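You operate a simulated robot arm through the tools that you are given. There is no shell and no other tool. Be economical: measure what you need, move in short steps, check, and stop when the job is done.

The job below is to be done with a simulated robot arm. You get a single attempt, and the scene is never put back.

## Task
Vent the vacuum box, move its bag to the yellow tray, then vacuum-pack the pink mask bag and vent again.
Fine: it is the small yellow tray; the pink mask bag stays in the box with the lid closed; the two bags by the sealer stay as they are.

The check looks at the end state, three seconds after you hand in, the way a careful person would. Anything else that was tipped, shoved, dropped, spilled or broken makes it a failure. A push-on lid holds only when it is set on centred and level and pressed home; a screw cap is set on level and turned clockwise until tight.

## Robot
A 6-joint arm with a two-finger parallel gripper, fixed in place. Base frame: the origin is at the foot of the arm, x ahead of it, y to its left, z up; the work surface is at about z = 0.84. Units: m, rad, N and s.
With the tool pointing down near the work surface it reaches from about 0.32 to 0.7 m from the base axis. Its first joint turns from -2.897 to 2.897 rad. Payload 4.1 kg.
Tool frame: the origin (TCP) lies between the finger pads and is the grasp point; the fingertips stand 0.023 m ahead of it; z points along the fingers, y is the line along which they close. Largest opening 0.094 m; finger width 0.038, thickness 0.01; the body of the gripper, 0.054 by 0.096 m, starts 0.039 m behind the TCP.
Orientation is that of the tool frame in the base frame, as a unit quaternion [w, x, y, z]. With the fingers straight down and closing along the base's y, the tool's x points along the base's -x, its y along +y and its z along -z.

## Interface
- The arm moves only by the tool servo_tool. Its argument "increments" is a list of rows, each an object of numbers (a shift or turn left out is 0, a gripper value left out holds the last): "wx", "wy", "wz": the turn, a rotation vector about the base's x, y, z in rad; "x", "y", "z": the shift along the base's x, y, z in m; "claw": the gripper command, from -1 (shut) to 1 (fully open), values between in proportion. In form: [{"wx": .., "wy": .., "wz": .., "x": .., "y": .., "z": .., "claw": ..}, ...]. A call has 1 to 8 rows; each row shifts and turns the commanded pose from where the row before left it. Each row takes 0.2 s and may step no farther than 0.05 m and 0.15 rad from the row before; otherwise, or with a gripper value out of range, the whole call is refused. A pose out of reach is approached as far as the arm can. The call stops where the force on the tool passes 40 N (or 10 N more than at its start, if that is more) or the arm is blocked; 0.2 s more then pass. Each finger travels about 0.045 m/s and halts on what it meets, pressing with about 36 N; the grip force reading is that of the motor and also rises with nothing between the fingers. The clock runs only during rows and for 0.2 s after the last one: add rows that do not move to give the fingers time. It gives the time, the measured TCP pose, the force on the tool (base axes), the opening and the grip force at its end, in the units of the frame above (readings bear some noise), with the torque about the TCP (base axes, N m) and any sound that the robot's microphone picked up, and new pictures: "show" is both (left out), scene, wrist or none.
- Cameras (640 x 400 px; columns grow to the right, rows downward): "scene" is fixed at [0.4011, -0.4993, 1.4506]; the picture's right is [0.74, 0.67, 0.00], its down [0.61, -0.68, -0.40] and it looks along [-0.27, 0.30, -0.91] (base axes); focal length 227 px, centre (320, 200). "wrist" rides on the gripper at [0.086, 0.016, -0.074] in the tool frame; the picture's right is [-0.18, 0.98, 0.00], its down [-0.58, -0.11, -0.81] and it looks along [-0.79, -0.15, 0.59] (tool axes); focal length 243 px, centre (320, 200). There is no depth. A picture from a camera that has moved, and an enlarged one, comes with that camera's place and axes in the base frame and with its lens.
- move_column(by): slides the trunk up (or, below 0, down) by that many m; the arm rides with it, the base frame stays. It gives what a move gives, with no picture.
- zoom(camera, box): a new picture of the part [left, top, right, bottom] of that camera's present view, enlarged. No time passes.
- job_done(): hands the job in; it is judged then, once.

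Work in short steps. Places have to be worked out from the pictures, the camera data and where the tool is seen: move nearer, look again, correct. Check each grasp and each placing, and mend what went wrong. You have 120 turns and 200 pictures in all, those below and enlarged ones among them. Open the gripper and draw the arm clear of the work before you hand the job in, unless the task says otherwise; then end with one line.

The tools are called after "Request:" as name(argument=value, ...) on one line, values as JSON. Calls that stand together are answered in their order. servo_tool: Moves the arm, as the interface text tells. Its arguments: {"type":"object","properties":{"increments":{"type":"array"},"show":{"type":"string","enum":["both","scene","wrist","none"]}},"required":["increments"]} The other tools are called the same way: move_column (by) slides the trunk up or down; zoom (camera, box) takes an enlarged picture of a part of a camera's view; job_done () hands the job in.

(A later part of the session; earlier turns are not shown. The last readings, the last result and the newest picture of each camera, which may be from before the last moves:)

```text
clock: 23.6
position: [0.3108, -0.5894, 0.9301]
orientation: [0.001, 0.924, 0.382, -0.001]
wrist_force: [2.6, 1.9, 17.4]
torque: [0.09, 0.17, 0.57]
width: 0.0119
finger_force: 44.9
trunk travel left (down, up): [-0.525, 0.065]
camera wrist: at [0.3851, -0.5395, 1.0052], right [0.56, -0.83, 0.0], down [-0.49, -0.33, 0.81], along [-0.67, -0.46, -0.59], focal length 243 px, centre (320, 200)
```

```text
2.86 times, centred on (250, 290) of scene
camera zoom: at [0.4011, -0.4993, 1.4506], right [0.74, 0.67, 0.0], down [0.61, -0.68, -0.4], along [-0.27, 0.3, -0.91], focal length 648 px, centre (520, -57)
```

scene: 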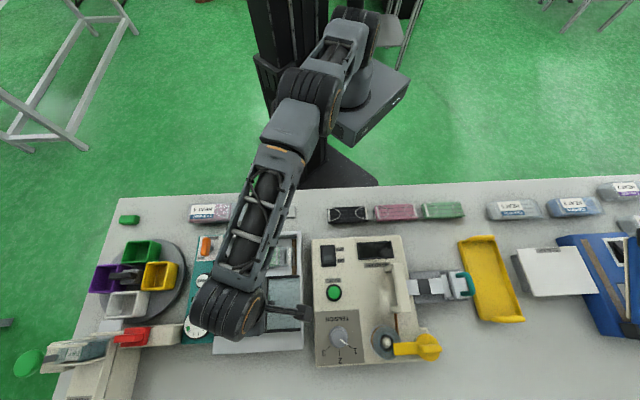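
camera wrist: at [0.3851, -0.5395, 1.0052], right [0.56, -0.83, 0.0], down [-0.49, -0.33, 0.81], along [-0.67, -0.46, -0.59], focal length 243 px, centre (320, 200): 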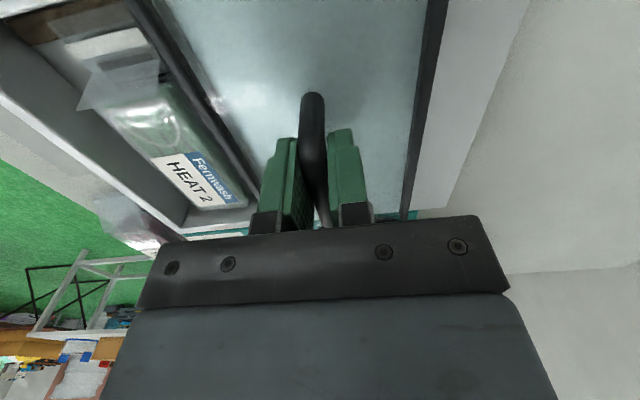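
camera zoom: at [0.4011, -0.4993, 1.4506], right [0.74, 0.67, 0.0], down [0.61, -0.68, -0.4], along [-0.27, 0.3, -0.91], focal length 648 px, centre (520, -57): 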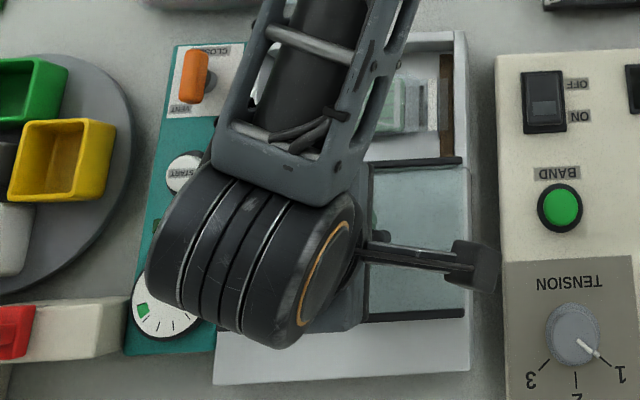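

Almost fully open; 1.5 cm more, then release and rise.

Request:
servo_tool(increments=[{"x": 0.005, "y": -0.005}, {"x": 0.005, "y": -0.005}, {"claw": -0.2}, {"claw": -0.2}, {"z": 0.03}, {"z": 0.04}, {"z": 0.04, "x": -0.03, "y": 0.03}, {"x": -0.03, "y": 0.03}])

Request:
zoom(camera="scene", box=[180, 220, 320, 360])

```text
refused: row 7 steps farther than a row can; nothing moved
```

```text
2.86 times, centred on (250, 290) of scene
camera zoom: at [0.4011, -0.4993, 1.4506], right [0.74, 0.67, 0.0], down [0.61, -0.68, -0.4], along [-0.27, 0.3, -0.91], focal length 648 px, centre (520, -57)
```

zoom: 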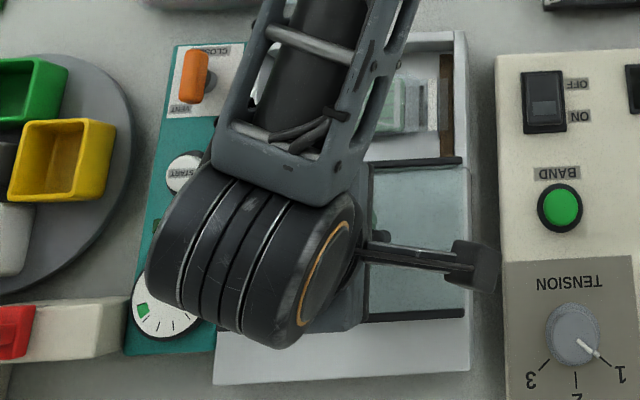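

Same motion with a shorter seventh step.

Request:
servo_tool(increments=[{"x": 0.005, "y": -0.005}, {"x": 0.005, "y": -0.005}, {"claw": -0.2}, {"claw": -0.2}, {"z": 0.03}, {"z": 0.04}, {"z": 0.04}, {"x": -0.03, "y": 0.03}], show="none")

Request:
servo_tool(increments=[{"x": -0.03, "y": 0.03}, {"x": -0.03, "y": 0.03}, {"x": -0.02, "y": 0.02}, {"claw": 1}, {"claw": 1}])

Request:
zoom(camera="scene", box=[180, 220, 320, 360])

```text
clock: 25.4
position: [0.2879, -0.5608, 1.0378]
orientation: [0.001, 0.924, 0.382, 0.0]
wrist_force: [-0.5, -0.5, -1.2]
torque: [0.04, 0.01, 0.01]
width: 0.0374
finger_force: 0.1
out of reach, approached as far as the arm can: row 2, 6, 7
trunk travel left (down, up): [-0.525, 0.065]
```

```text
clock: 26.6
position: [0.2073, -0.4785, 1.0396]
orientation: [-0.001, 0.924, 0.382, 0.0]
wrist_force: [0.3, -1.1, -0.6]
torque: [-0.02, -0.01, 0.0]
width: 0.0903
finger_force: 0.0
trunk travel left (down, up): [-0.525, 0.065]
camera wrist: at [0.2799, -0.4282, 1.1136], right [0.56, -0.83, 0.0], down [-0.49, -0.33, 0.81], along [-0.67, -0.45, -0.59], focal length 243 px, centre (320, 200)
```

scene: 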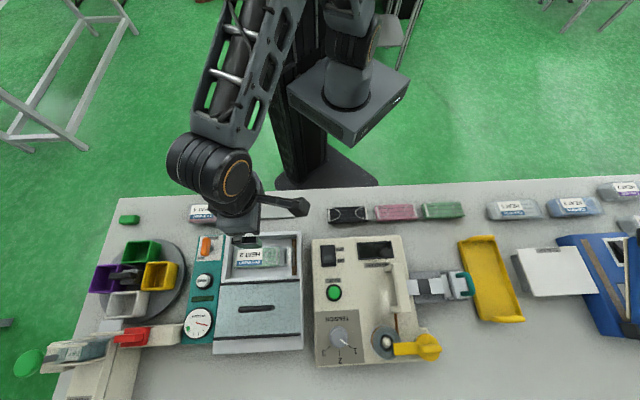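
wrist: 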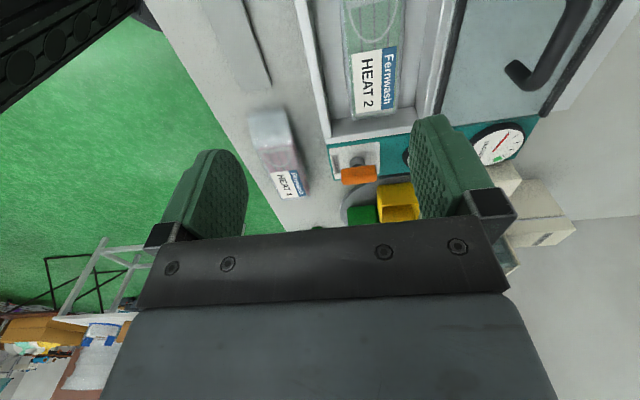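

```text
2.86 times, centred on (250, 290) of scene
camera zoom: at [0.4011, -0.4993, 1.4506], right [0.74, 0.67, 0.0], down [0.61, -0.68, -0.4], along [-0.27, 0.3, -0.91], focal length 648 px, centre (520, -57)
```

zoom: 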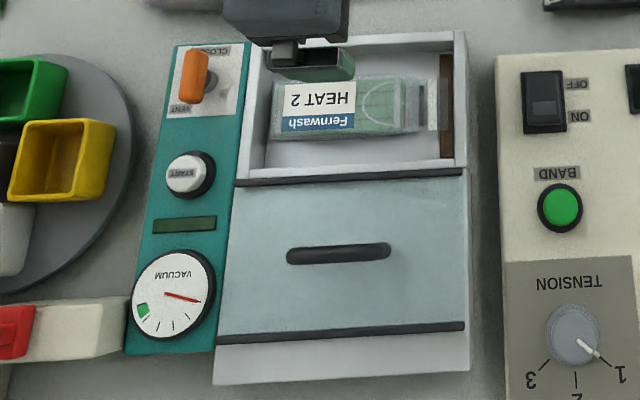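

Lid is fully open and the box accessible. The bag is ≈0.125 m × 0.045 m, centred near [0.222,-0.531] with its length along the table. I hover above it with a 6 cm opening.

Request:
servo_tool(increments=[{"x": 0.007, "y": -0.026, "claw": 0.3}, {"x": 0.007, "y": -0.026}, {"z": -0.03}, {"z": -0.03}], show="wrist")

Request:
zoom(camera="wrist", box=[220, 0, 460, 200])

```text
clock: 27.6
position: [0.2221, -0.5305, 0.9765]
orientation: [0.0, 0.924, 0.382, 0.0]
wrist_force: [0.1, 0.1, 0.1]
torque: [-0.02, 0.02, -0.01]
width: 0.0612
finger_force: 0.0
trunk travel left (down, up): [-0.525, 0.065]
camera wrist: at [0.2947, -0.4803, 1.0519], right [0.56, -0.83, 0.0], down [-0.49, -0.33, 0.81], along [-0.67, -0.45, -0.59], focal length 243 px, centre (320, 200)
```

wrist: 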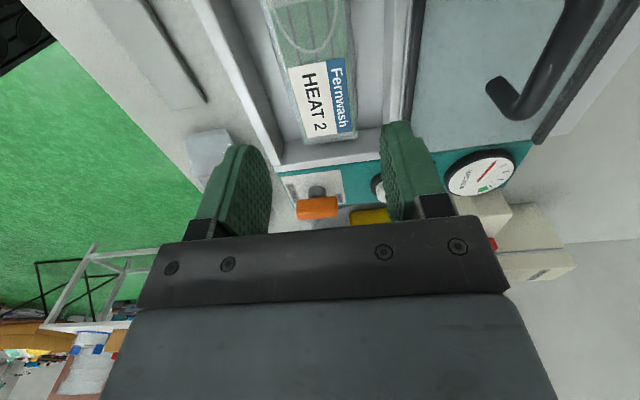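

```text
2.00 times, centred on (340, 100) of wrist
camera zoom: at [0.2947, -0.4803, 1.0519], right [0.56, -0.83, 0.0], down [-0.49, -0.33, 0.81], along [-0.67, -0.45, -0.59], focal length 485 px, centre (280, 400)
```

zoom: 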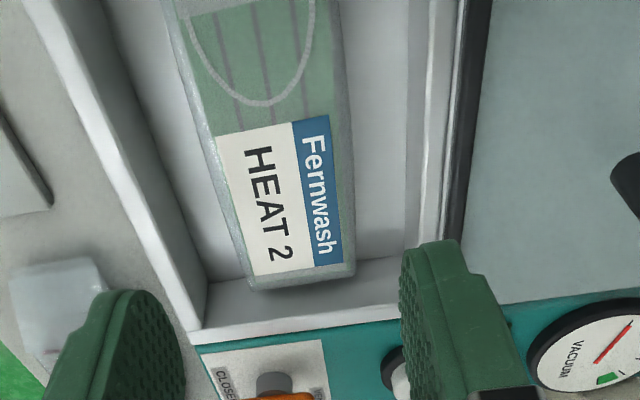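

The tool is centred over the bag both ways. I descend in steps watching the force.

Request:
servo_tool(increments=[{"z": -0.03}, {"z": -0.03}, {"z": -0.02}], show="wrist")

Request:
zoom(camera="wrist", box=[200, 60, 460, 240])

```text
clock: 28.4
position: [0.2208, -0.5308, 0.8977]
orientation: [-0.001, 0.924, 0.382, 0.0]
wrist_force: [0.6, 0.2, 0.3]
torque: [0.02, -0.03, 0.01]
width: 0.0614
finger_force: 0.0
trunk travel left (down, up): [-0.525, 0.065]
camera wrist: at [0.2951, -0.4809, 0.9726], right [0.56, -0.83, 0.0], down [-0.49, -0.33, 0.81], along [-0.67, -0.45, -0.59], focal length 243 px, centre (320, 200)
```

wrist: 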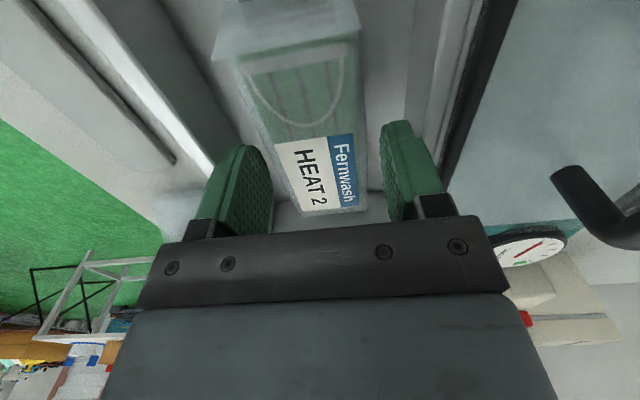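

```text
2.22 times, centred on (330, 150) of wrist
camera zoom: at [0.2951, -0.4809, 0.9726], right [0.56, -0.83, 0.0], down [-0.49, -0.33, 0.81], along [-0.67, -0.45, -0.59], focal length 539 px, centre (298, 311)
```

zoom: 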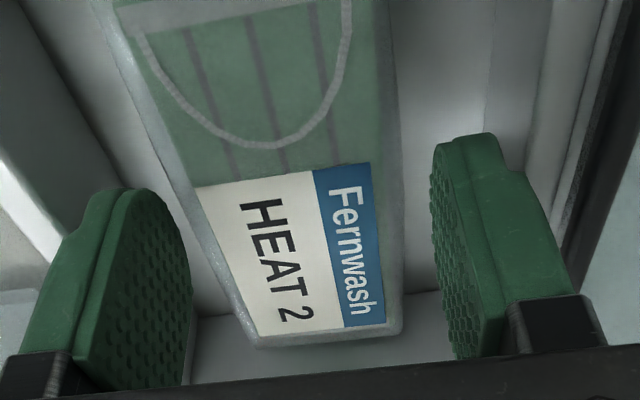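

Fingers straddle the bag well. Down 15 mm more, then close.

Request:
servo_tool(increments=[{"z": -0.008}, {"z": -0.007}, {"claw": -1}, {"claw": -1}, {"claw": -1}], show="wrist")

```text
clock: 29.6
position: [0.2207, -0.5313, 0.8832]
orientation: [0.0, 0.924, 0.382, 0.0]
wrist_force: [0.3, 0.2, 0.0]
torque: [-0.02, -0.01, -0.02]
width: 0.0549
finger_force: 36.3
trunk travel left (down, up): [-0.525, 0.065]
camera wrist: at [0.2951, -0.4809, 0.9579], right [0.56, -0.83, 0.0], down [-0.49, -0.33, 0.81], along [-0.67, -0.45, -0.59], focal length 243 px, centre (320, 200)
```

wrist: 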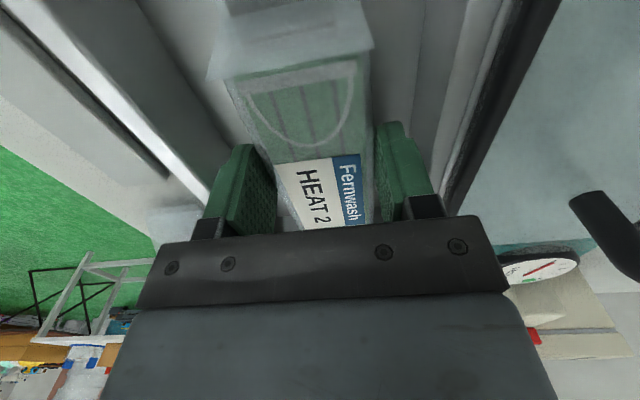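

Gripped at 55 mm. Lift straight up.

Request:
servo_tool(increments=[{"z": 0.02}, {"z": 0.03}, {"z": 0.04}, {"z": 0.04}, {"z": 0.03}])

Request:
zoom(camera="scene", box=[60, 200, 320, 360])

```text
clock: 30.8
position: [0.222, -0.5304, 1.0416]
orientation: [0.001, 0.924, 0.382, -0.001]
wrist_force: [0.4, 0.4, 0.0]
torque: [-0.02, 0.03, -0.02]
width: 0.0547
finger_force: 36.1
trunk travel left (down, up): [-0.525, 0.065]
camera wrist: at [0.2951, -0.4805, 1.1169], right [0.56, -0.83, 0.0], down [-0.49, -0.33, 0.81], along [-0.67, -0.45, -0.59], focal length 243 px, centre (320, 200)
```

scene: 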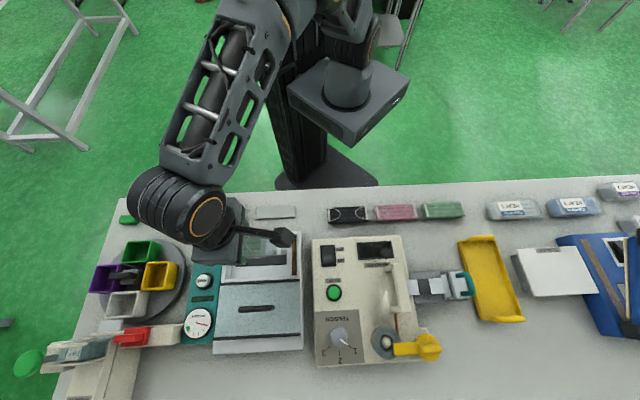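
wrist: 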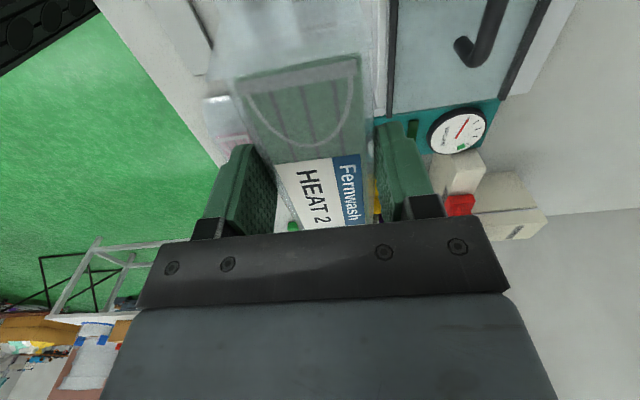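

```text
2.46 times, centred on (190, 280) of scene
camera zoom: at [0.4011, -0.4993, 1.4506], right [0.74, 0.67, 0.0], down [0.61, -0.68, -0.4], along [-0.27, 0.3, -0.91], focal length 558 px, centre (640, 3)
```

zoom: 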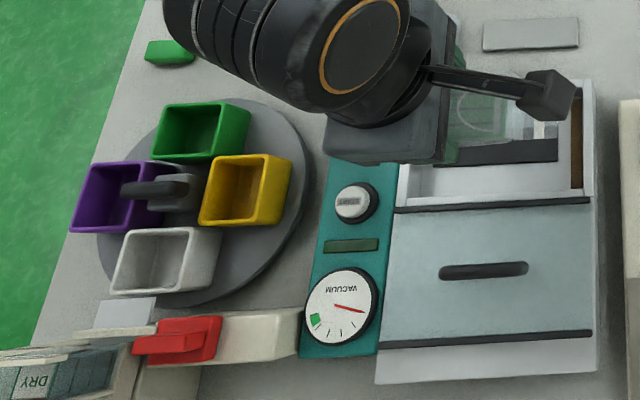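

Bag held firmly. I carry it at height toward the yellow tray on the right, turning it +90° so it lies along the tray, and will look around there before deciding.

Request:
servo_tool(increments=[{"z": 0.04}, {"z": 0.03}, {"wz": 0.1122, "x": 0.027, "y": 0.0293}, {"wz": 0.1122, "x": 0.027, "y": 0.0293}, {"wz": 0.1122, "x": 0.027, "y": 0.0293}, {"wz": 0.1122, "x": 0.027, "y": 0.0293}, {"wz": 0.1122, "x": 0.027, "y": 0.0293}, {"wz": 0.1122, "x": 0.027, "y": 0.0293}], show="none")

Request:
servo_tool(increments=[{"wz": 0.1122, "x": 0.027, "y": 0.0293}, {"wz": 0.1122, "x": 0.027, "y": 0.0293}, {"wz": 0.1122, "x": 0.027, "y": 0.0293}, {"wz": 0.1122, "x": 0.027, "y": 0.0293}, {"wz": 0.1122, "x": 0.027, "y": 0.0293}, {"wz": 0.1122, "x": 0.02, "y": 0.02}])

```text
clock: 32.6
position: [0.3826, -0.3555, 1.113]
orientation: [0.0, 0.746, 0.666, 0.0]
wrist_force: [-0.4, 0.4, -0.1]
torque: [-0.03, 0.0, -0.02]
width: 0.0548
finger_force: 36.2
trunk travel left (down, up): [-0.525, 0.065]
```

```text
clock: 34.0
position: [0.5389, -0.1881, 1.1123]
orientation: [0.001, 0.485, 0.875, 0.0]
wrist_force: [0.3, -0.2, -1.2]
torque: [-0.01, -0.03, 0.02]
width: 0.0548
finger_force: 36.1
trunk travel left (down, up): [-0.525, 0.065]
camera wrist: at [0.5079, -0.1061, 1.1873], right [0.93, 0.37, 0.0], down [0.22, -0.55, 0.81], along [0.3, -0.75, -0.59], focal length 243 px, centre (320, 200)
```

scene: 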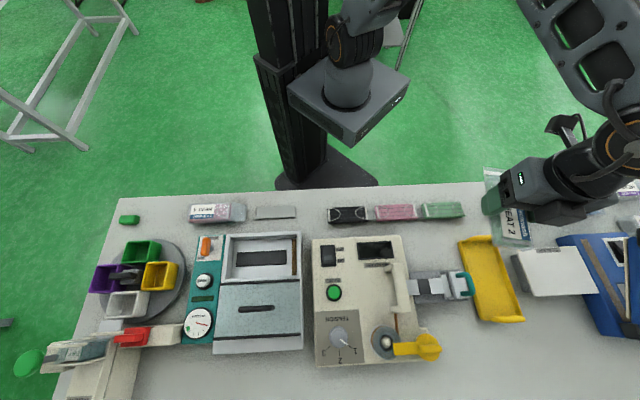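
wrist: 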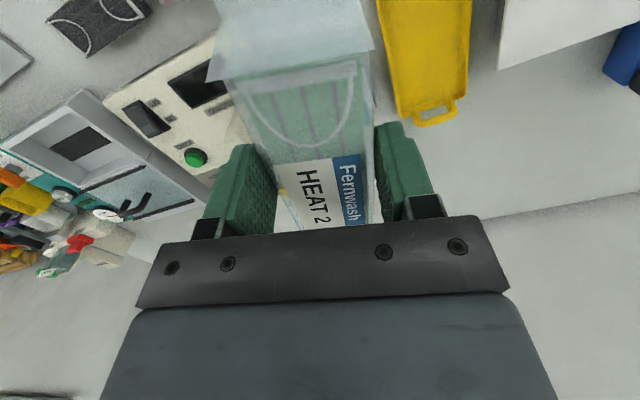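

I briefly turn the camera toward the right end of the bench to check for any other yellow tray.

Request:
servo_tool(increments=[{"wz": 0.14, "x": -0.02, "y": -0.01}, {"wz": 0.14, "x": -0.02, "y": -0.01}, {"wz": 0.14}, {"wz": 0.14}, {"wz": 0.14}, {"wz": 0.14}, {"wz": 0.14}, {"wz": 0.14}])

```text
clock: 35.8
position: [0.4979, -0.2092, 1.1128]
orientation: [0.0, -0.056, 0.998, 0.0]
wrist_force: [0.8, 0.2, -0.3]
torque: [0.02, 0.02, 0.02]
width: 0.0544
finger_force: 36.0
trunk travel left (down, up): [-0.525, 0.065]
camera wrist: at [0.4113, -0.2019, 1.1871], right [0.07, 1.0, 0.0], down [0.59, -0.04, 0.81], along [0.8, -0.06, -0.59], focal length 243 px, centre (320, 200)
```

scene: 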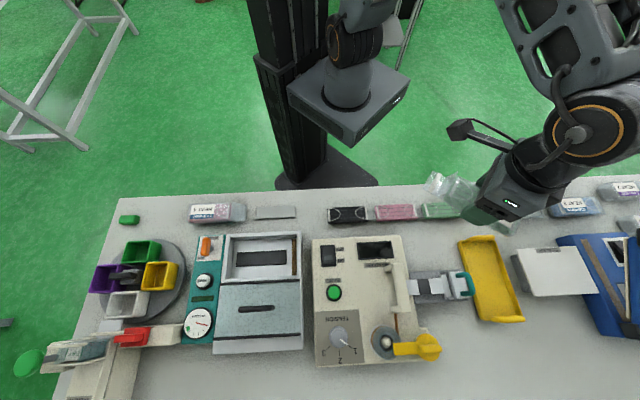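
wrist: 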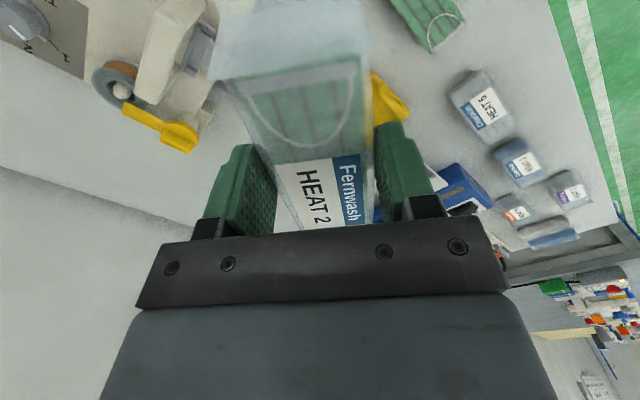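

Only one proper tray fits the bag; the yellow pot on the carousel is far too small for it. Tray: centre ≈[0.676,-0.177], 0.19 m long along e_d, 0.095 wide. I align the bag with it and come lower.

Request:
servo_tool(increments=[{"wz": -0.128, "x": 0.02, "y": 0.007, "z": -0.015}, {"wz": -0.128, "x": 0.02, "y": 0.007, "z": -0.015}, {"wz": -0.128, "x": 0.02, "y": 0.007, "z": -0.015}, {"wz": -0.128, "x": 0.02, "y": 0.007, "z": -0.015}, {"wz": -0.128, "x": 0.02, "y": 0.007, "z": -0.015}, {"wz": -0.128, "x": 0.02, "y": 0.007, "z": -0.015}, {"wz": -0.129, "x": 0.02, "y": 0.007, "z": -0.015}])

```text
clock: 37.4
position: [0.639, -0.1624, 1.0065]
orientation: [0.0, 0.385, 0.923, 0.0]
wrist_force: [-0.4, -0.1, -1.2]
torque: [-0.01, 0.03, 0.02]
width: 0.0548
finger_force: 36.0
trunk travel left (down, up): [-0.525, 0.065]
camera wrist: at [0.5901, -0.0891, 1.081], right [0.83, 0.56, 0.0], down [0.33, -0.49, 0.81], along [0.45, -0.67, -0.59], focal length 243 px, centre (320, 200)
```

scene: 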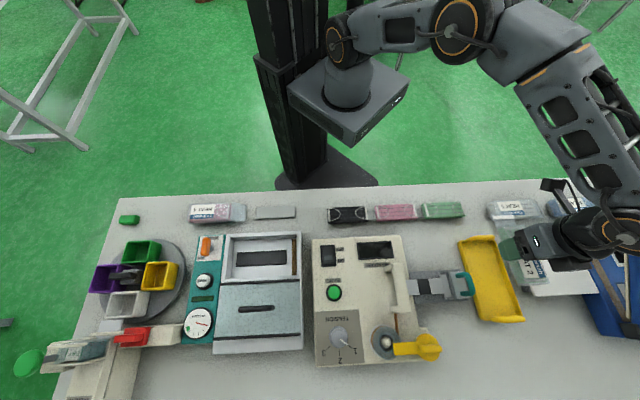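
wrist: 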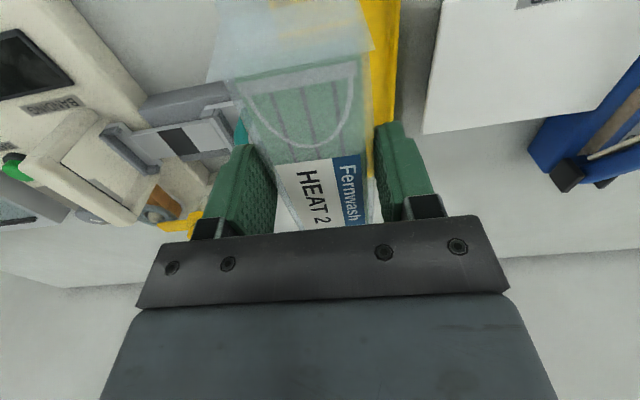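

Tray is ~1.6 cm to the right and 4 cm further. I move over it while lowering to z≈0.93.

Request:
servo_tool(increments=[{"x": 0.011, "y": 0.011, "z": -0.03}, {"x": 0.008, "y": -0.008, "z": -0.03}, {"x": 0.009, "y": -0.009, "z": -0.015}, {"x": 0.009, "y": -0.009}])

Request:
zoom(camera="scene", box=[440, 180, 640, 340])

```text
clock: 38.4
position: [0.6755, -0.1755, 0.9326]
orientation: [0.001, 0.385, 0.923, 0.0]
wrist_force: [0.4, 0.5, -0.8]
torque: [-0.02, 0.04, -0.01]
width: 0.0546
finger_force: 36.1
trunk travel left (down, up): [-0.525, 0.065]
camera wrist: at [0.6267, -0.102, 1.007], right [0.83, 0.56, 0.0], down [0.33, -0.49, 0.81], along [0.45, -0.67, -0.59], focal length 243 px, centre (320, 200)
```

scene: 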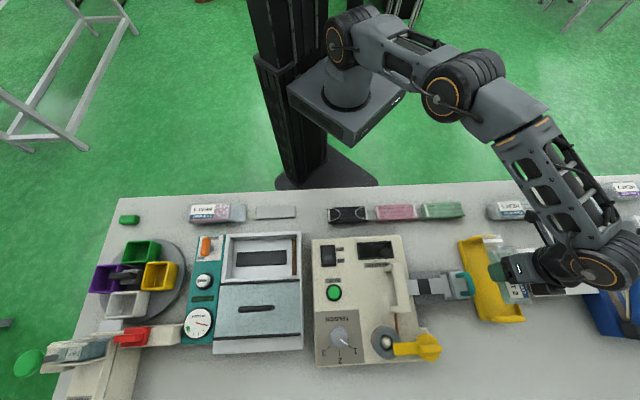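
wrist: 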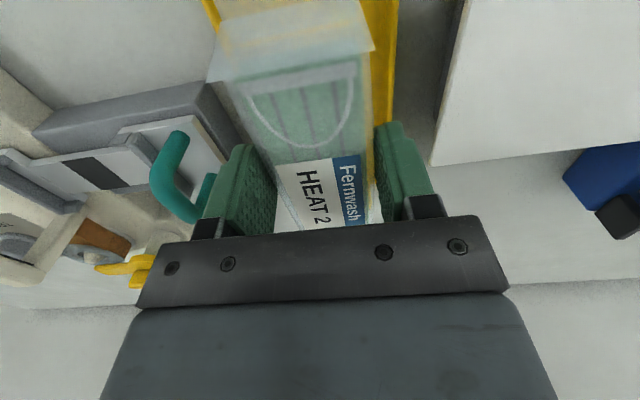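

```text
2.50 times, centred on (540, 260) of scene
camera zoom: at [0.4011, -0.4993, 1.4506], right [0.74, 0.67, 0.0], down [0.61, -0.68, -0.4], along [-0.27, 0.3, -0.91], focal length 567 px, centre (-230, 50)
```

zoom: 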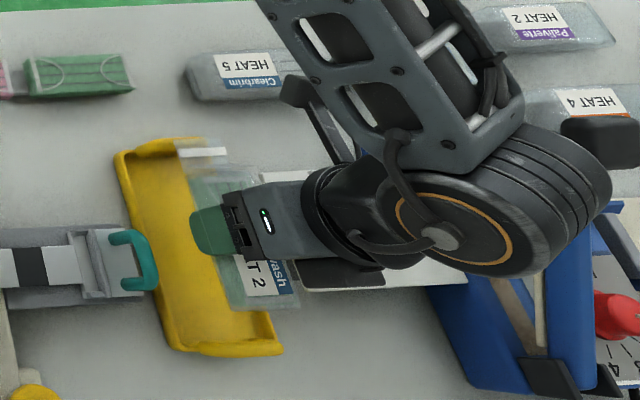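

Within reach and laterally centred. I lower toward the tray, moving 1 cm further out.

Request:
servo_tool(increments=[{"x": 0.003, "y": -0.003, "z": -0.02}, {"x": 0.003, "y": -0.003, "z": -0.02}])

Request:
zoom(camera="scene", box=[440, 200, 580, 340])

Request:
zoom(camera="wrist", box=[120, 0, 480, 220])

```text
clock: 39.0
position: [0.6818, -0.1806, 0.8927]
orientation: [-0.001, 0.384, 0.923, 0.0]
wrist_force: [0.5, -0.6, -0.3]
torque: [0.01, 0.02, 0.05]
width: 0.0545
finger_force: 36.3
trunk travel left (down, up): [-0.525, 0.065]
camera wrist: at [0.6323, -0.1076, 0.9674], right [0.83, 0.56, 0.0], down [0.33, -0.49, 0.81], along [0.45, -0.67, -0.59], focal length 243 px, centre (320, 200)
```

scene: 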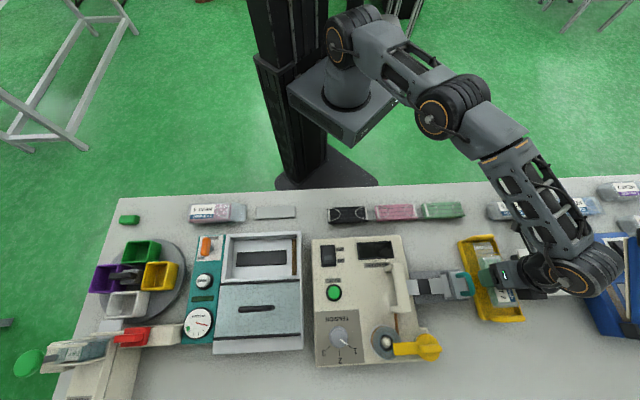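
wrist: 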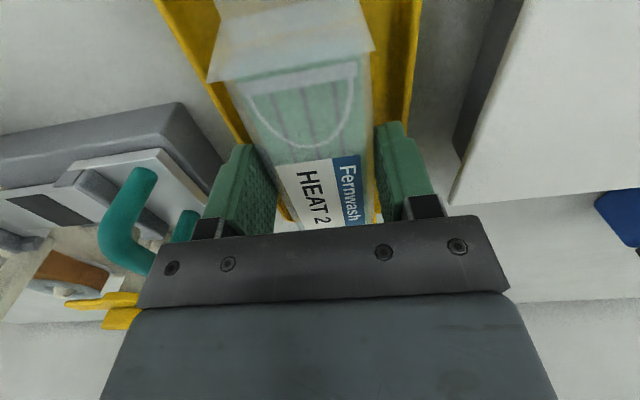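

```text
2.86 times, centred on (510, 270) of scene
camera zoom: at [0.4011, -0.4993, 1.4506], right [0.74, 0.67, 0.0], down [0.61, -0.68, -0.4], along [-0.27, 0.3, -0.91], focal length 648 px, centre (-223, 0)
```

zoom: 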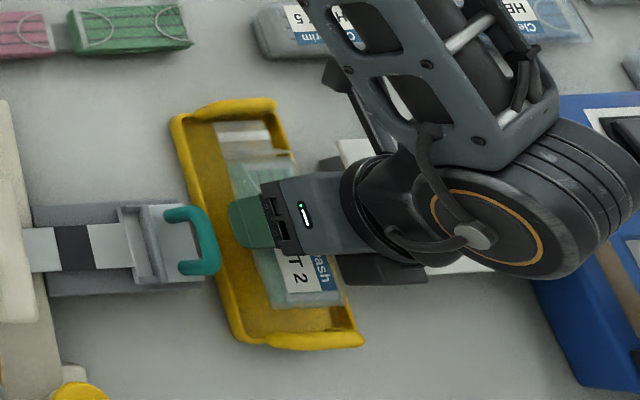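

```text
1.78 times, centred on (300, 110) of wrist
camera zoom: at [0.6323, -0.1076, 0.9674], right [0.83, 0.56, 0.0], down [0.33, -0.49, 0.81], along [0.45, -0.67, -0.59], focal length 431 px, centre (356, 360)
```

zoom: 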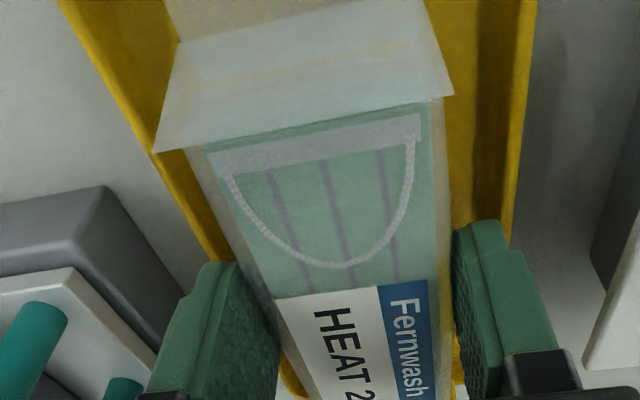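

Bag should go ~5 mm to the right; then lower 12 mm more.

Request:
servo_tool(increments=[{"x": 0.0035, "y": 0.0035}, {"z": -0.006}, {"z": -0.006}])

Request:
zoom(camera="scene", box=[440, 200, 580, 340])

Request:
zoom(camera="wrist", box=[120, 0, 480, 220])

```text
clock: 39.8
position: [0.6855, -0.1777, 0.8793]
orientation: [0.0, 0.383, 0.924, 0.0]
wrist_force: [0.2, 0.7, 0.4]
torque: [-0.01, 0.0, -0.02]
width: 0.0551
finger_force: 35.9
trunk travel left (down, up): [-0.525, 0.065]
camera wrist: at [0.6359, -0.1047, 0.9552], right [0.83, 0.56, 0.0], down [0.33, -0.49, 0.81], along [0.45, -0.67, -0.59], focal length 243 px, centre (320, 200)
```

scene: 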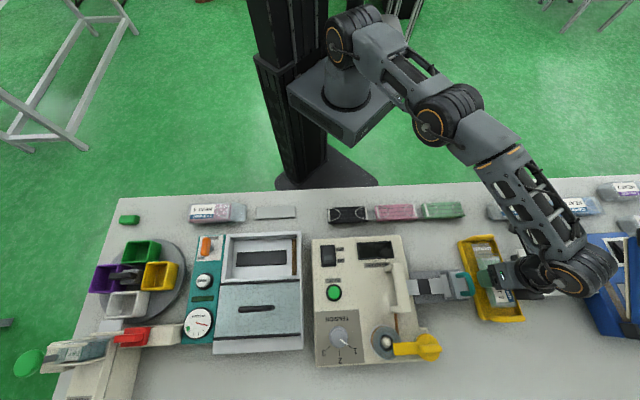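
wrist: 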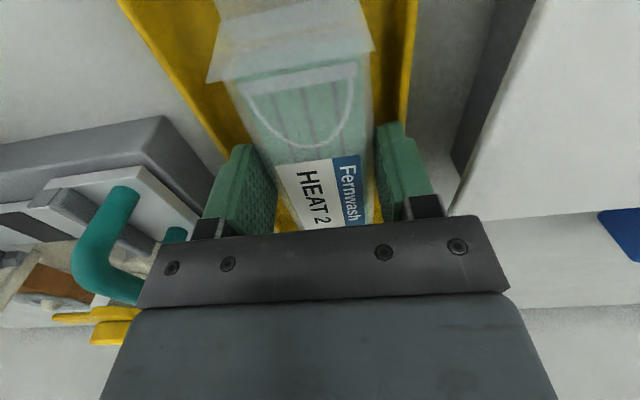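

```text
2.86 times, centred on (510, 270) of scene
camera zoom: at [0.4011, -0.4993, 1.4506], right [0.74, 0.67, 0.0], down [0.61, -0.68, -0.4], along [-0.27, 0.3, -0.91], focal length 648 px, centre (-223, 0)
```

zoom: 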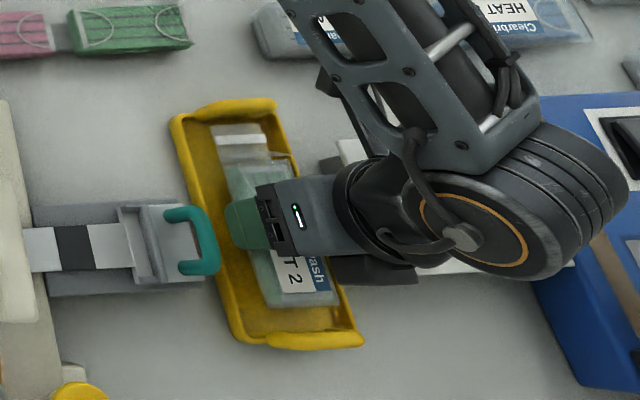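

```text
1.78 times, centred on (300, 110) of wrist
camera zoom: at [0.6359, -0.1047, 0.9552], right [0.83, 0.56, 0.0], down [0.33, -0.49, 0.81], along [0.45, -0.67, -0.59], focal length 431 px, centre (356, 360)
```

zoom: 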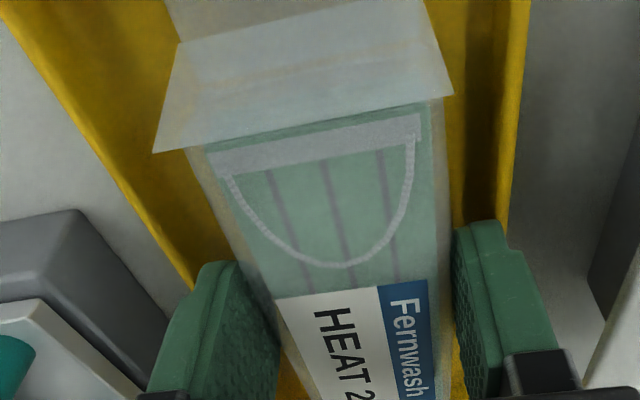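

Centred now. Lower gently until nearly on the tray floor.

Request:
servo_tool(increments=[{"x": -0.001, "y": -0.001, "z": -0.004}, {"z": -0.004}, {"z": -0.004}], show="wrist")

```text
clock: 40.6
position: [0.6839, -0.1794, 0.8717]
orientation: [0.001, 0.384, 0.924, 0.0]
wrist_force: [0.0, 0.1, 8.7]
torque: [0.22, 0.44, -0.01]
width: 0.0543
finger_force: 36.1
trunk travel left (down, up): [-0.525, 0.065]
camera wrist: at [0.6348, -0.1062, 0.9455], right [0.83, 0.56, 0.0], down [0.33, -0.49, 0.81], along [0.46, -0.67, -0.59], focal length 243 px, centre (320, 200)
```

wrist: 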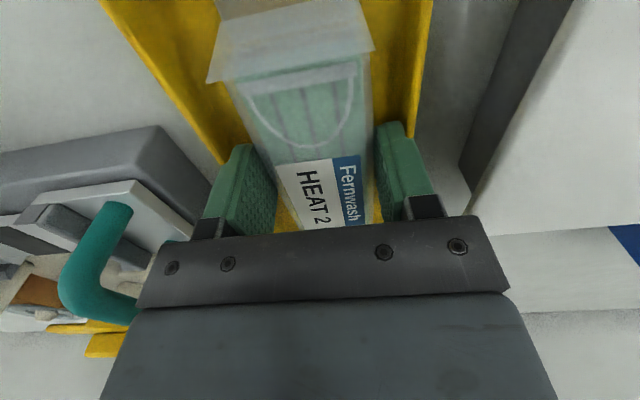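

Contact of 9 N from the bag on the tray. Release by a few mm and rise.

Request:
servo_tool(increments=[{"z": 0.002, "claw": 0.3}, {"claw": 0.3}, {"z": 0.02}, {"z": 0.04}, {"z": 0.04, "x": -0.01, "y": 0.01}, {"z": 0.02, "x": -0.03, "y": 0.03}])

Request:
zoom(camera="scene", box=[440, 200, 580, 340])

```text
clock: 42.0
position: [0.6446, -0.1388, 0.9934]
orientation: [0.001, 0.383, 0.924, -0.001]
wrist_force: [-0.3, 0.2, -0.7]
torque: [0.0, 0.01, -0.03]
width: 0.061
finger_force: 0.1
trunk travel left (down, up): [-0.525, 0.065]
camera wrist: at [0.5952, -0.0657, 1.0679], right [0.83, 0.56, 0.0], down [0.33, -0.49, 0.81], along [0.46, -0.67, -0.59], focal length 243 px, centre (320, 200)
```

scene: 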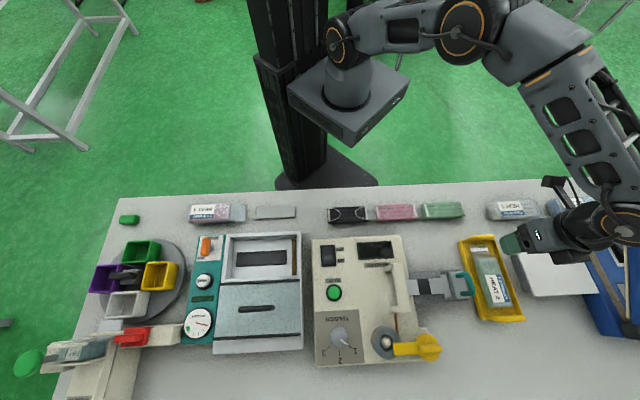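
wrist: 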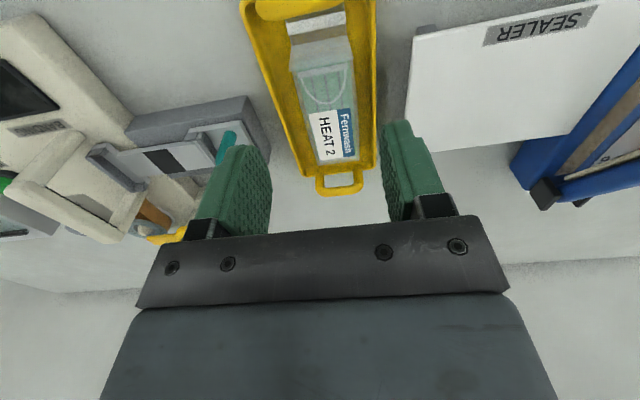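

```text
2.86 times, centred on (510, 270) of scene
camera zoom: at [0.4011, -0.4993, 1.4506], right [0.74, 0.67, 0.0], down [0.61, -0.68, -0.4], along [-0.27, 0.3, -0.91], focal length 648 px, centre (-223, 0)
```

zoom: 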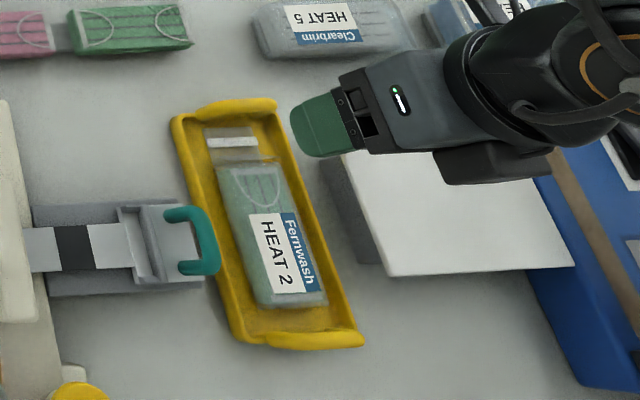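

The bag sits nicely inside the tray. Now I go to the pink-mask bag (HEAT 4), estimated at [0.027,-0.539] lying along the table, turning back -90°.

Request:
servo_tool(increments=[{"z": 0.045}, {"z": 0.045}, {"wz": -0.0982, "x": -0.0386, "y": -0.025}, {"wz": -0.0982, "x": -0.0386, "y": -0.025}, {"wz": -0.0982, "x": -0.0386, "y": -0.025}, {"wz": -0.0982, "x": -0.0386, "y": -0.025}, {"wz": -0.0982, "x": -0.0386, "y": -0.025}, {"wz": -0.0982, "x": -0.0386, "y": -0.025}], show="none")

Request:
servo_tool(increments=[{"wz": -0.0982, "x": -0.0386, "y": -0.025}, {"wz": -0.0982, "x": -0.0386, "y": -0.025}, {"wz": -0.0982, "x": -0.0386, "y": -0.025}, {"wz": -0.0982, "x": -0.0386, "y": -0.025}, {"wz": -0.0982, "x": -0.0386, "y": -0.025}, {"wz": -0.0982, "x": -0.0386, "y": -0.025}, {"wz": -0.0982, "x": -0.0386, "y": -0.025}, {"wz": -0.0982, "x": -0.0386, "y": -0.025}], show="none")

Request:
servo_tool(increments=[{"wz": -0.0982, "x": -0.0386, "y": -0.025}, {"wz": -0.0982, "x": -0.0386, "y": -0.025}, {"claw": 1, "z": -0.04}, {"z": -0.04}])

```text
clock: 43.8
position: [0.4113, -0.2902, 1.0806]
orientation: [-0.001, 0.636, 0.772, 0.0]
wrist_force: [0.0, -0.4, 0.6]
torque: [-0.01, 0.01, -0.02]
width: 0.061
finger_force: 0.1
trunk travel left (down, up): [-0.525, 0.065]
```

```text
clock: 45.6
position: [0.1022, -0.4901, 1.0815]
orientation: [0.0, 0.883, 0.47, 0.0]
wrist_force: [1.3, 0.2, -0.5]
torque: [0.03, 0.01, 0.01]
width: 0.0612
finger_force: 0.0
trunk travel left (down, up): [-0.525, 0.065]
```

```text
clock: 46.6
position: [0.0262, -0.5392, 1.0007]
orientation: [0.0, 0.925, 0.379, 0.001]
wrist_force: [0.3, -0.2, -0.5]
torque: [-0.01, 0.01, -0.01]
width: 0.094
finger_force: 0.1
trunk travel left (down, up): [-0.525, 0.065]
camera wrist: at [0.0997, -0.4887, 1.0753], right [0.56, -0.83, 0.0], down [-0.49, -0.33, 0.81], along [-0.67, -0.45, -0.59], focal length 243 px, centre (320, 200)
```

scene: 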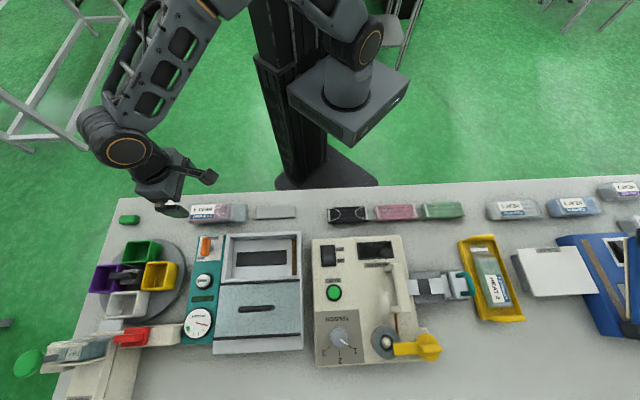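
wrist: 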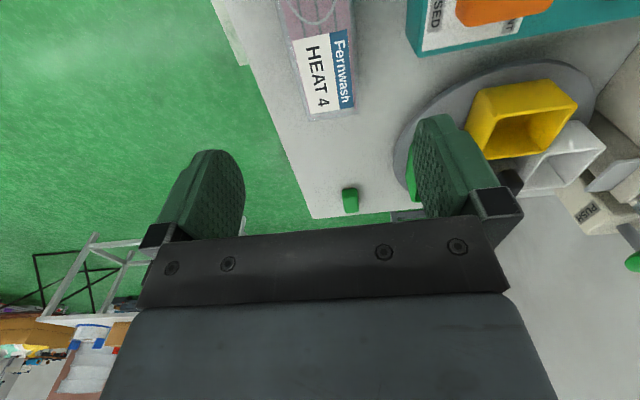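

Well centred. I lower to straddle the bag.

Request:
servo_tool(increments=[{"x": -0.003, "y": -0.003, "z": -0.03, "claw": 0.6}, {"z": -0.04}, {"z": -0.03}], show="wrist")

Request:
zoom(camera="wrist", box=[180, 0, 480, 230])

```text
clock: 47.4
position: [0.0235, -0.5418, 0.8972]
orientation: [0.0, 0.925, 0.381, 0.0]
wrist_force: [0.2, -0.3, -0.6]
torque: [-0.03, 0.01, 0.01]
width: 0.0754
finger_force: 0.0
trunk travel left (down, up): [-0.525, 0.065]
camera wrist: at [0.0971, -0.4911, 0.9725], right [0.56, -0.83, 0.0], down [-0.49, -0.33, 0.81], along [-0.67, -0.45, -0.59], focal length 243 px, centre (320, 200)
```

wrist: 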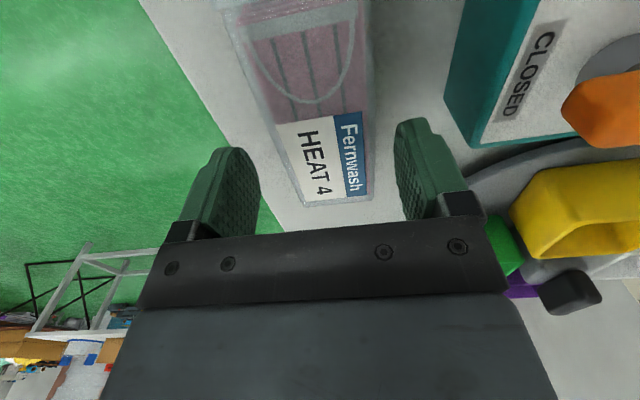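

```text
1.74 times, centred on (330, 115) of wrist
camera zoom: at [0.0971, -0.4911, 0.9725], right [0.56, -0.83, 0.0], down [-0.49, -0.33, 0.81], along [-0.67, -0.45, -0.59], focal length 422 px, centre (303, 348)
```

zoom: 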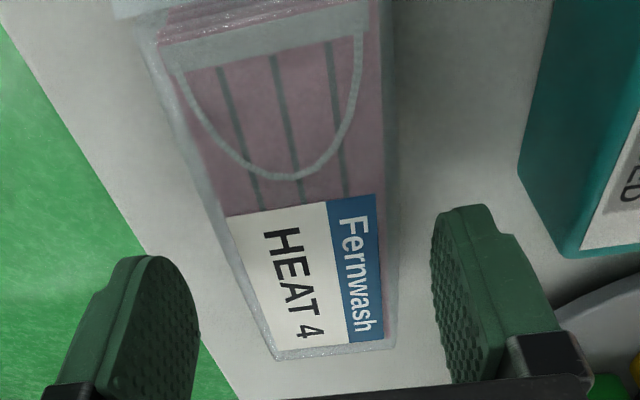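

Lower 28 mm and close.

Request:
servo_tool(increments=[{"z": -0.015}, {"z": -0.013}, {"claw": -1}, {"claw": -1}, {"claw": -1}, {"claw": -1}], show="wrist")

```text
clock: 48.8
position: [0.0245, -0.541, 0.8717]
orientation: [0.0, 0.924, 0.382, 0.0]
wrist_force: [0.4, -0.1, 0.4]
torque: [-0.06, 0.02, 0.0]
width: 0.0552
finger_force: 36.1
trunk travel left (down, up): [-0.525, 0.065]
camera wrist: at [0.0979, -0.491, 0.9459], right [0.56, -0.83, 0.0], down [-0.49, -0.33, 0.81], along [-0.67, -0.45, -0.59], focal length 243 px, centre (320, 200)
```

wrist: 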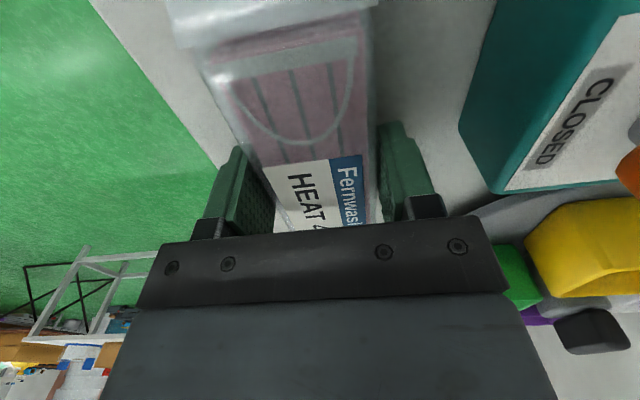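

Gripped. Lift and carry over the chamber (same spot where the green bag was gripped).

Request:
servo_tool(increments=[{"z": 0.03}, {"z": 0.045}, {"z": 0.045}, {"z": 0.03}, {"x": 0.049, "y": 0.0025}, {"x": 0.049, "y": 0.0025}, {"x": 0.049, "y": 0.0025}, {"x": 0.0492, "y": 0.0025}])

Request:
zoom(camera="wrist", box=[180, 0, 480, 230])

```text
clock: 50.6
position: [0.2203, -0.5312, 1.0223]
orientation: [0.0, 0.924, 0.381, 0.0]
wrist_force: [0.9, 0.3, -0.5]
torque: [0.0, 0.02, -0.01]
width: 0.0553
finger_force: 35.9
trunk travel left (down, up): [-0.525, 0.065]
camera wrist: at [0.2941, -0.4813, 1.0972], right [0.56, -0.83, 0.0], down [-0.49, -0.33, 0.81], along [-0.67, -0.45, -0.59], focal length 243 px, centre (320, 200)
```

scene: 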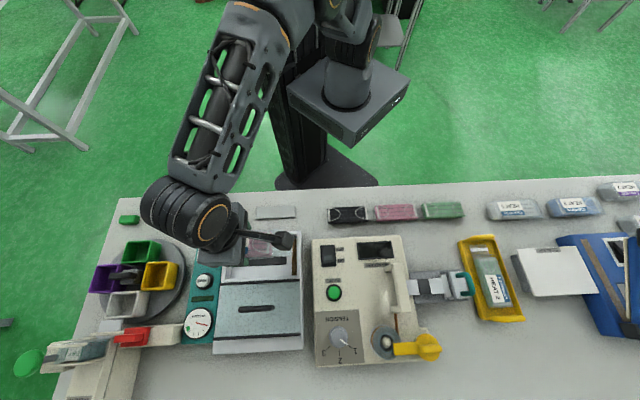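
wrist: 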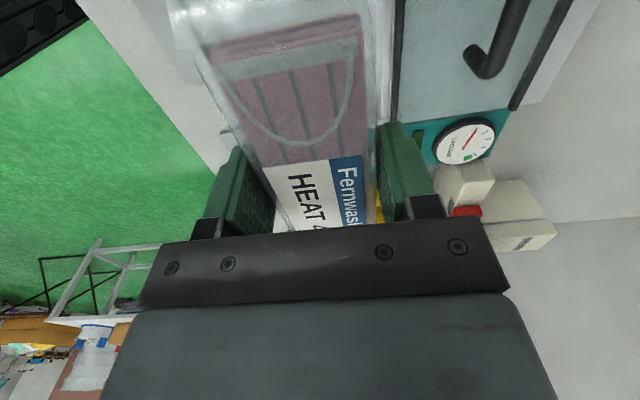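

```text
1.74 times, centred on (330, 115) of wrist
camera zoom: at [0.2941, -0.4813, 1.0972], right [0.56, -0.83, 0.0], down [-0.49, -0.33, 0.81], along [-0.67, -0.45, -0.59], focal length 422 px, centre (303, 348)
```

zoom: 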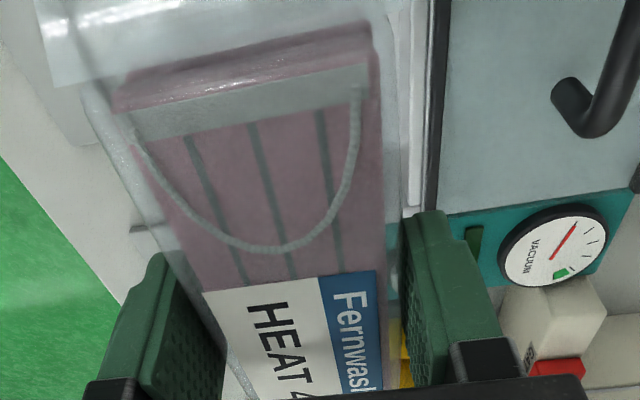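

Geometry matches the earlier green bag placement. Lower into the chamber in steps.

Request:
servo_tool(increments=[{"z": -0.04}, {"z": -0.04}, {"z": -0.02}])

Request:
zoom(camera="scene", box=[200, 215, 320, 300])

Request:
zoom(camera="wrist", box=[140, 0, 480, 230])

```text
clock: 51.4
position: [0.2192, -0.5327, 0.9229]
orientation: [0.0, 0.925, 0.381, -0.001]
wrist_force: [0.5, -0.4, 0.2]
torque: [0.0, -0.01, 0.01]
width: 0.055
finger_force: 35.7
trunk travel left (down, up): [-0.525, 0.065]
camera wrist: at [0.2931, -0.4825, 0.9964], right [0.56, -0.83, 0.0], down [-0.49, -0.33, 0.81], along [-0.67, -0.45, -0.59], focal length 243 px, centre (320, 200)
```

scene: 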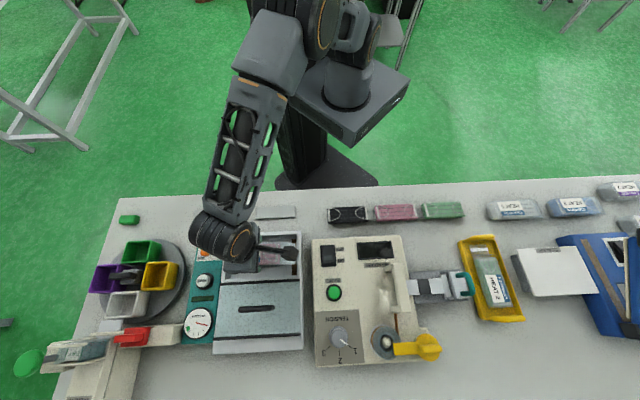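
wrist: 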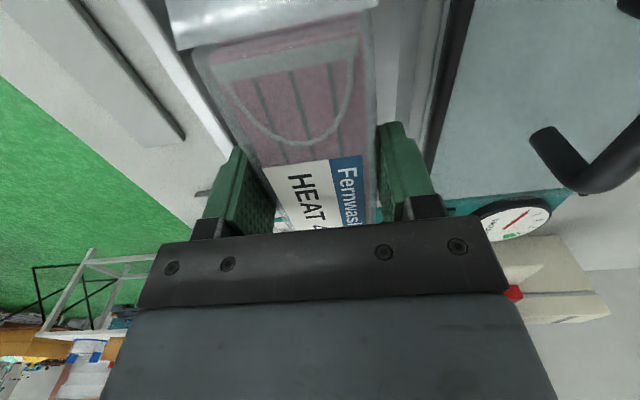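

```text
4.71 times, centred on (260, 258) of scene
camera zoom: at [0.4011, -0.4993, 1.4506], right [0.74, 0.67, 0.0], down [0.61, -0.68, -0.4], along [-0.27, 0.3, -0.91], focal length 1067 px, centre (602, -71)
```

zoom: 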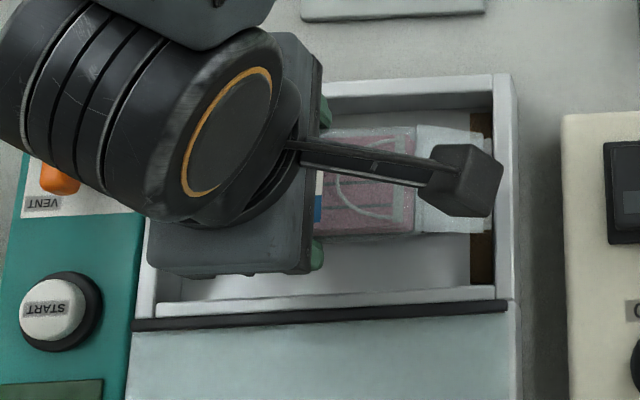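

```text
1.74 times, centred on (310, 115) of wrist
camera zoom: at [0.2931, -0.4825, 0.9964], right [0.56, -0.83, 0.0], down [-0.49, -0.33, 0.81], along [-0.67, -0.45, -0.59], focal length 422 px, centre (337, 348)
```

zoom: 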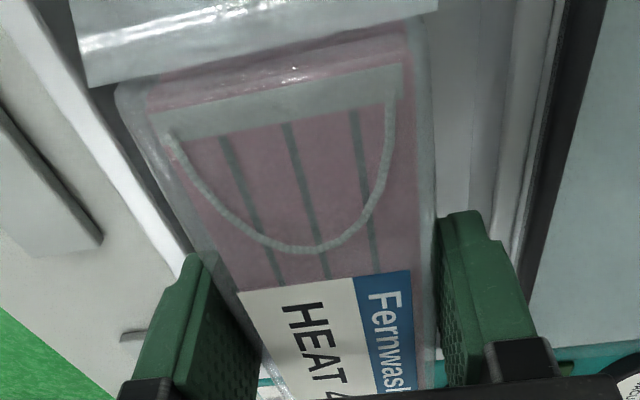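

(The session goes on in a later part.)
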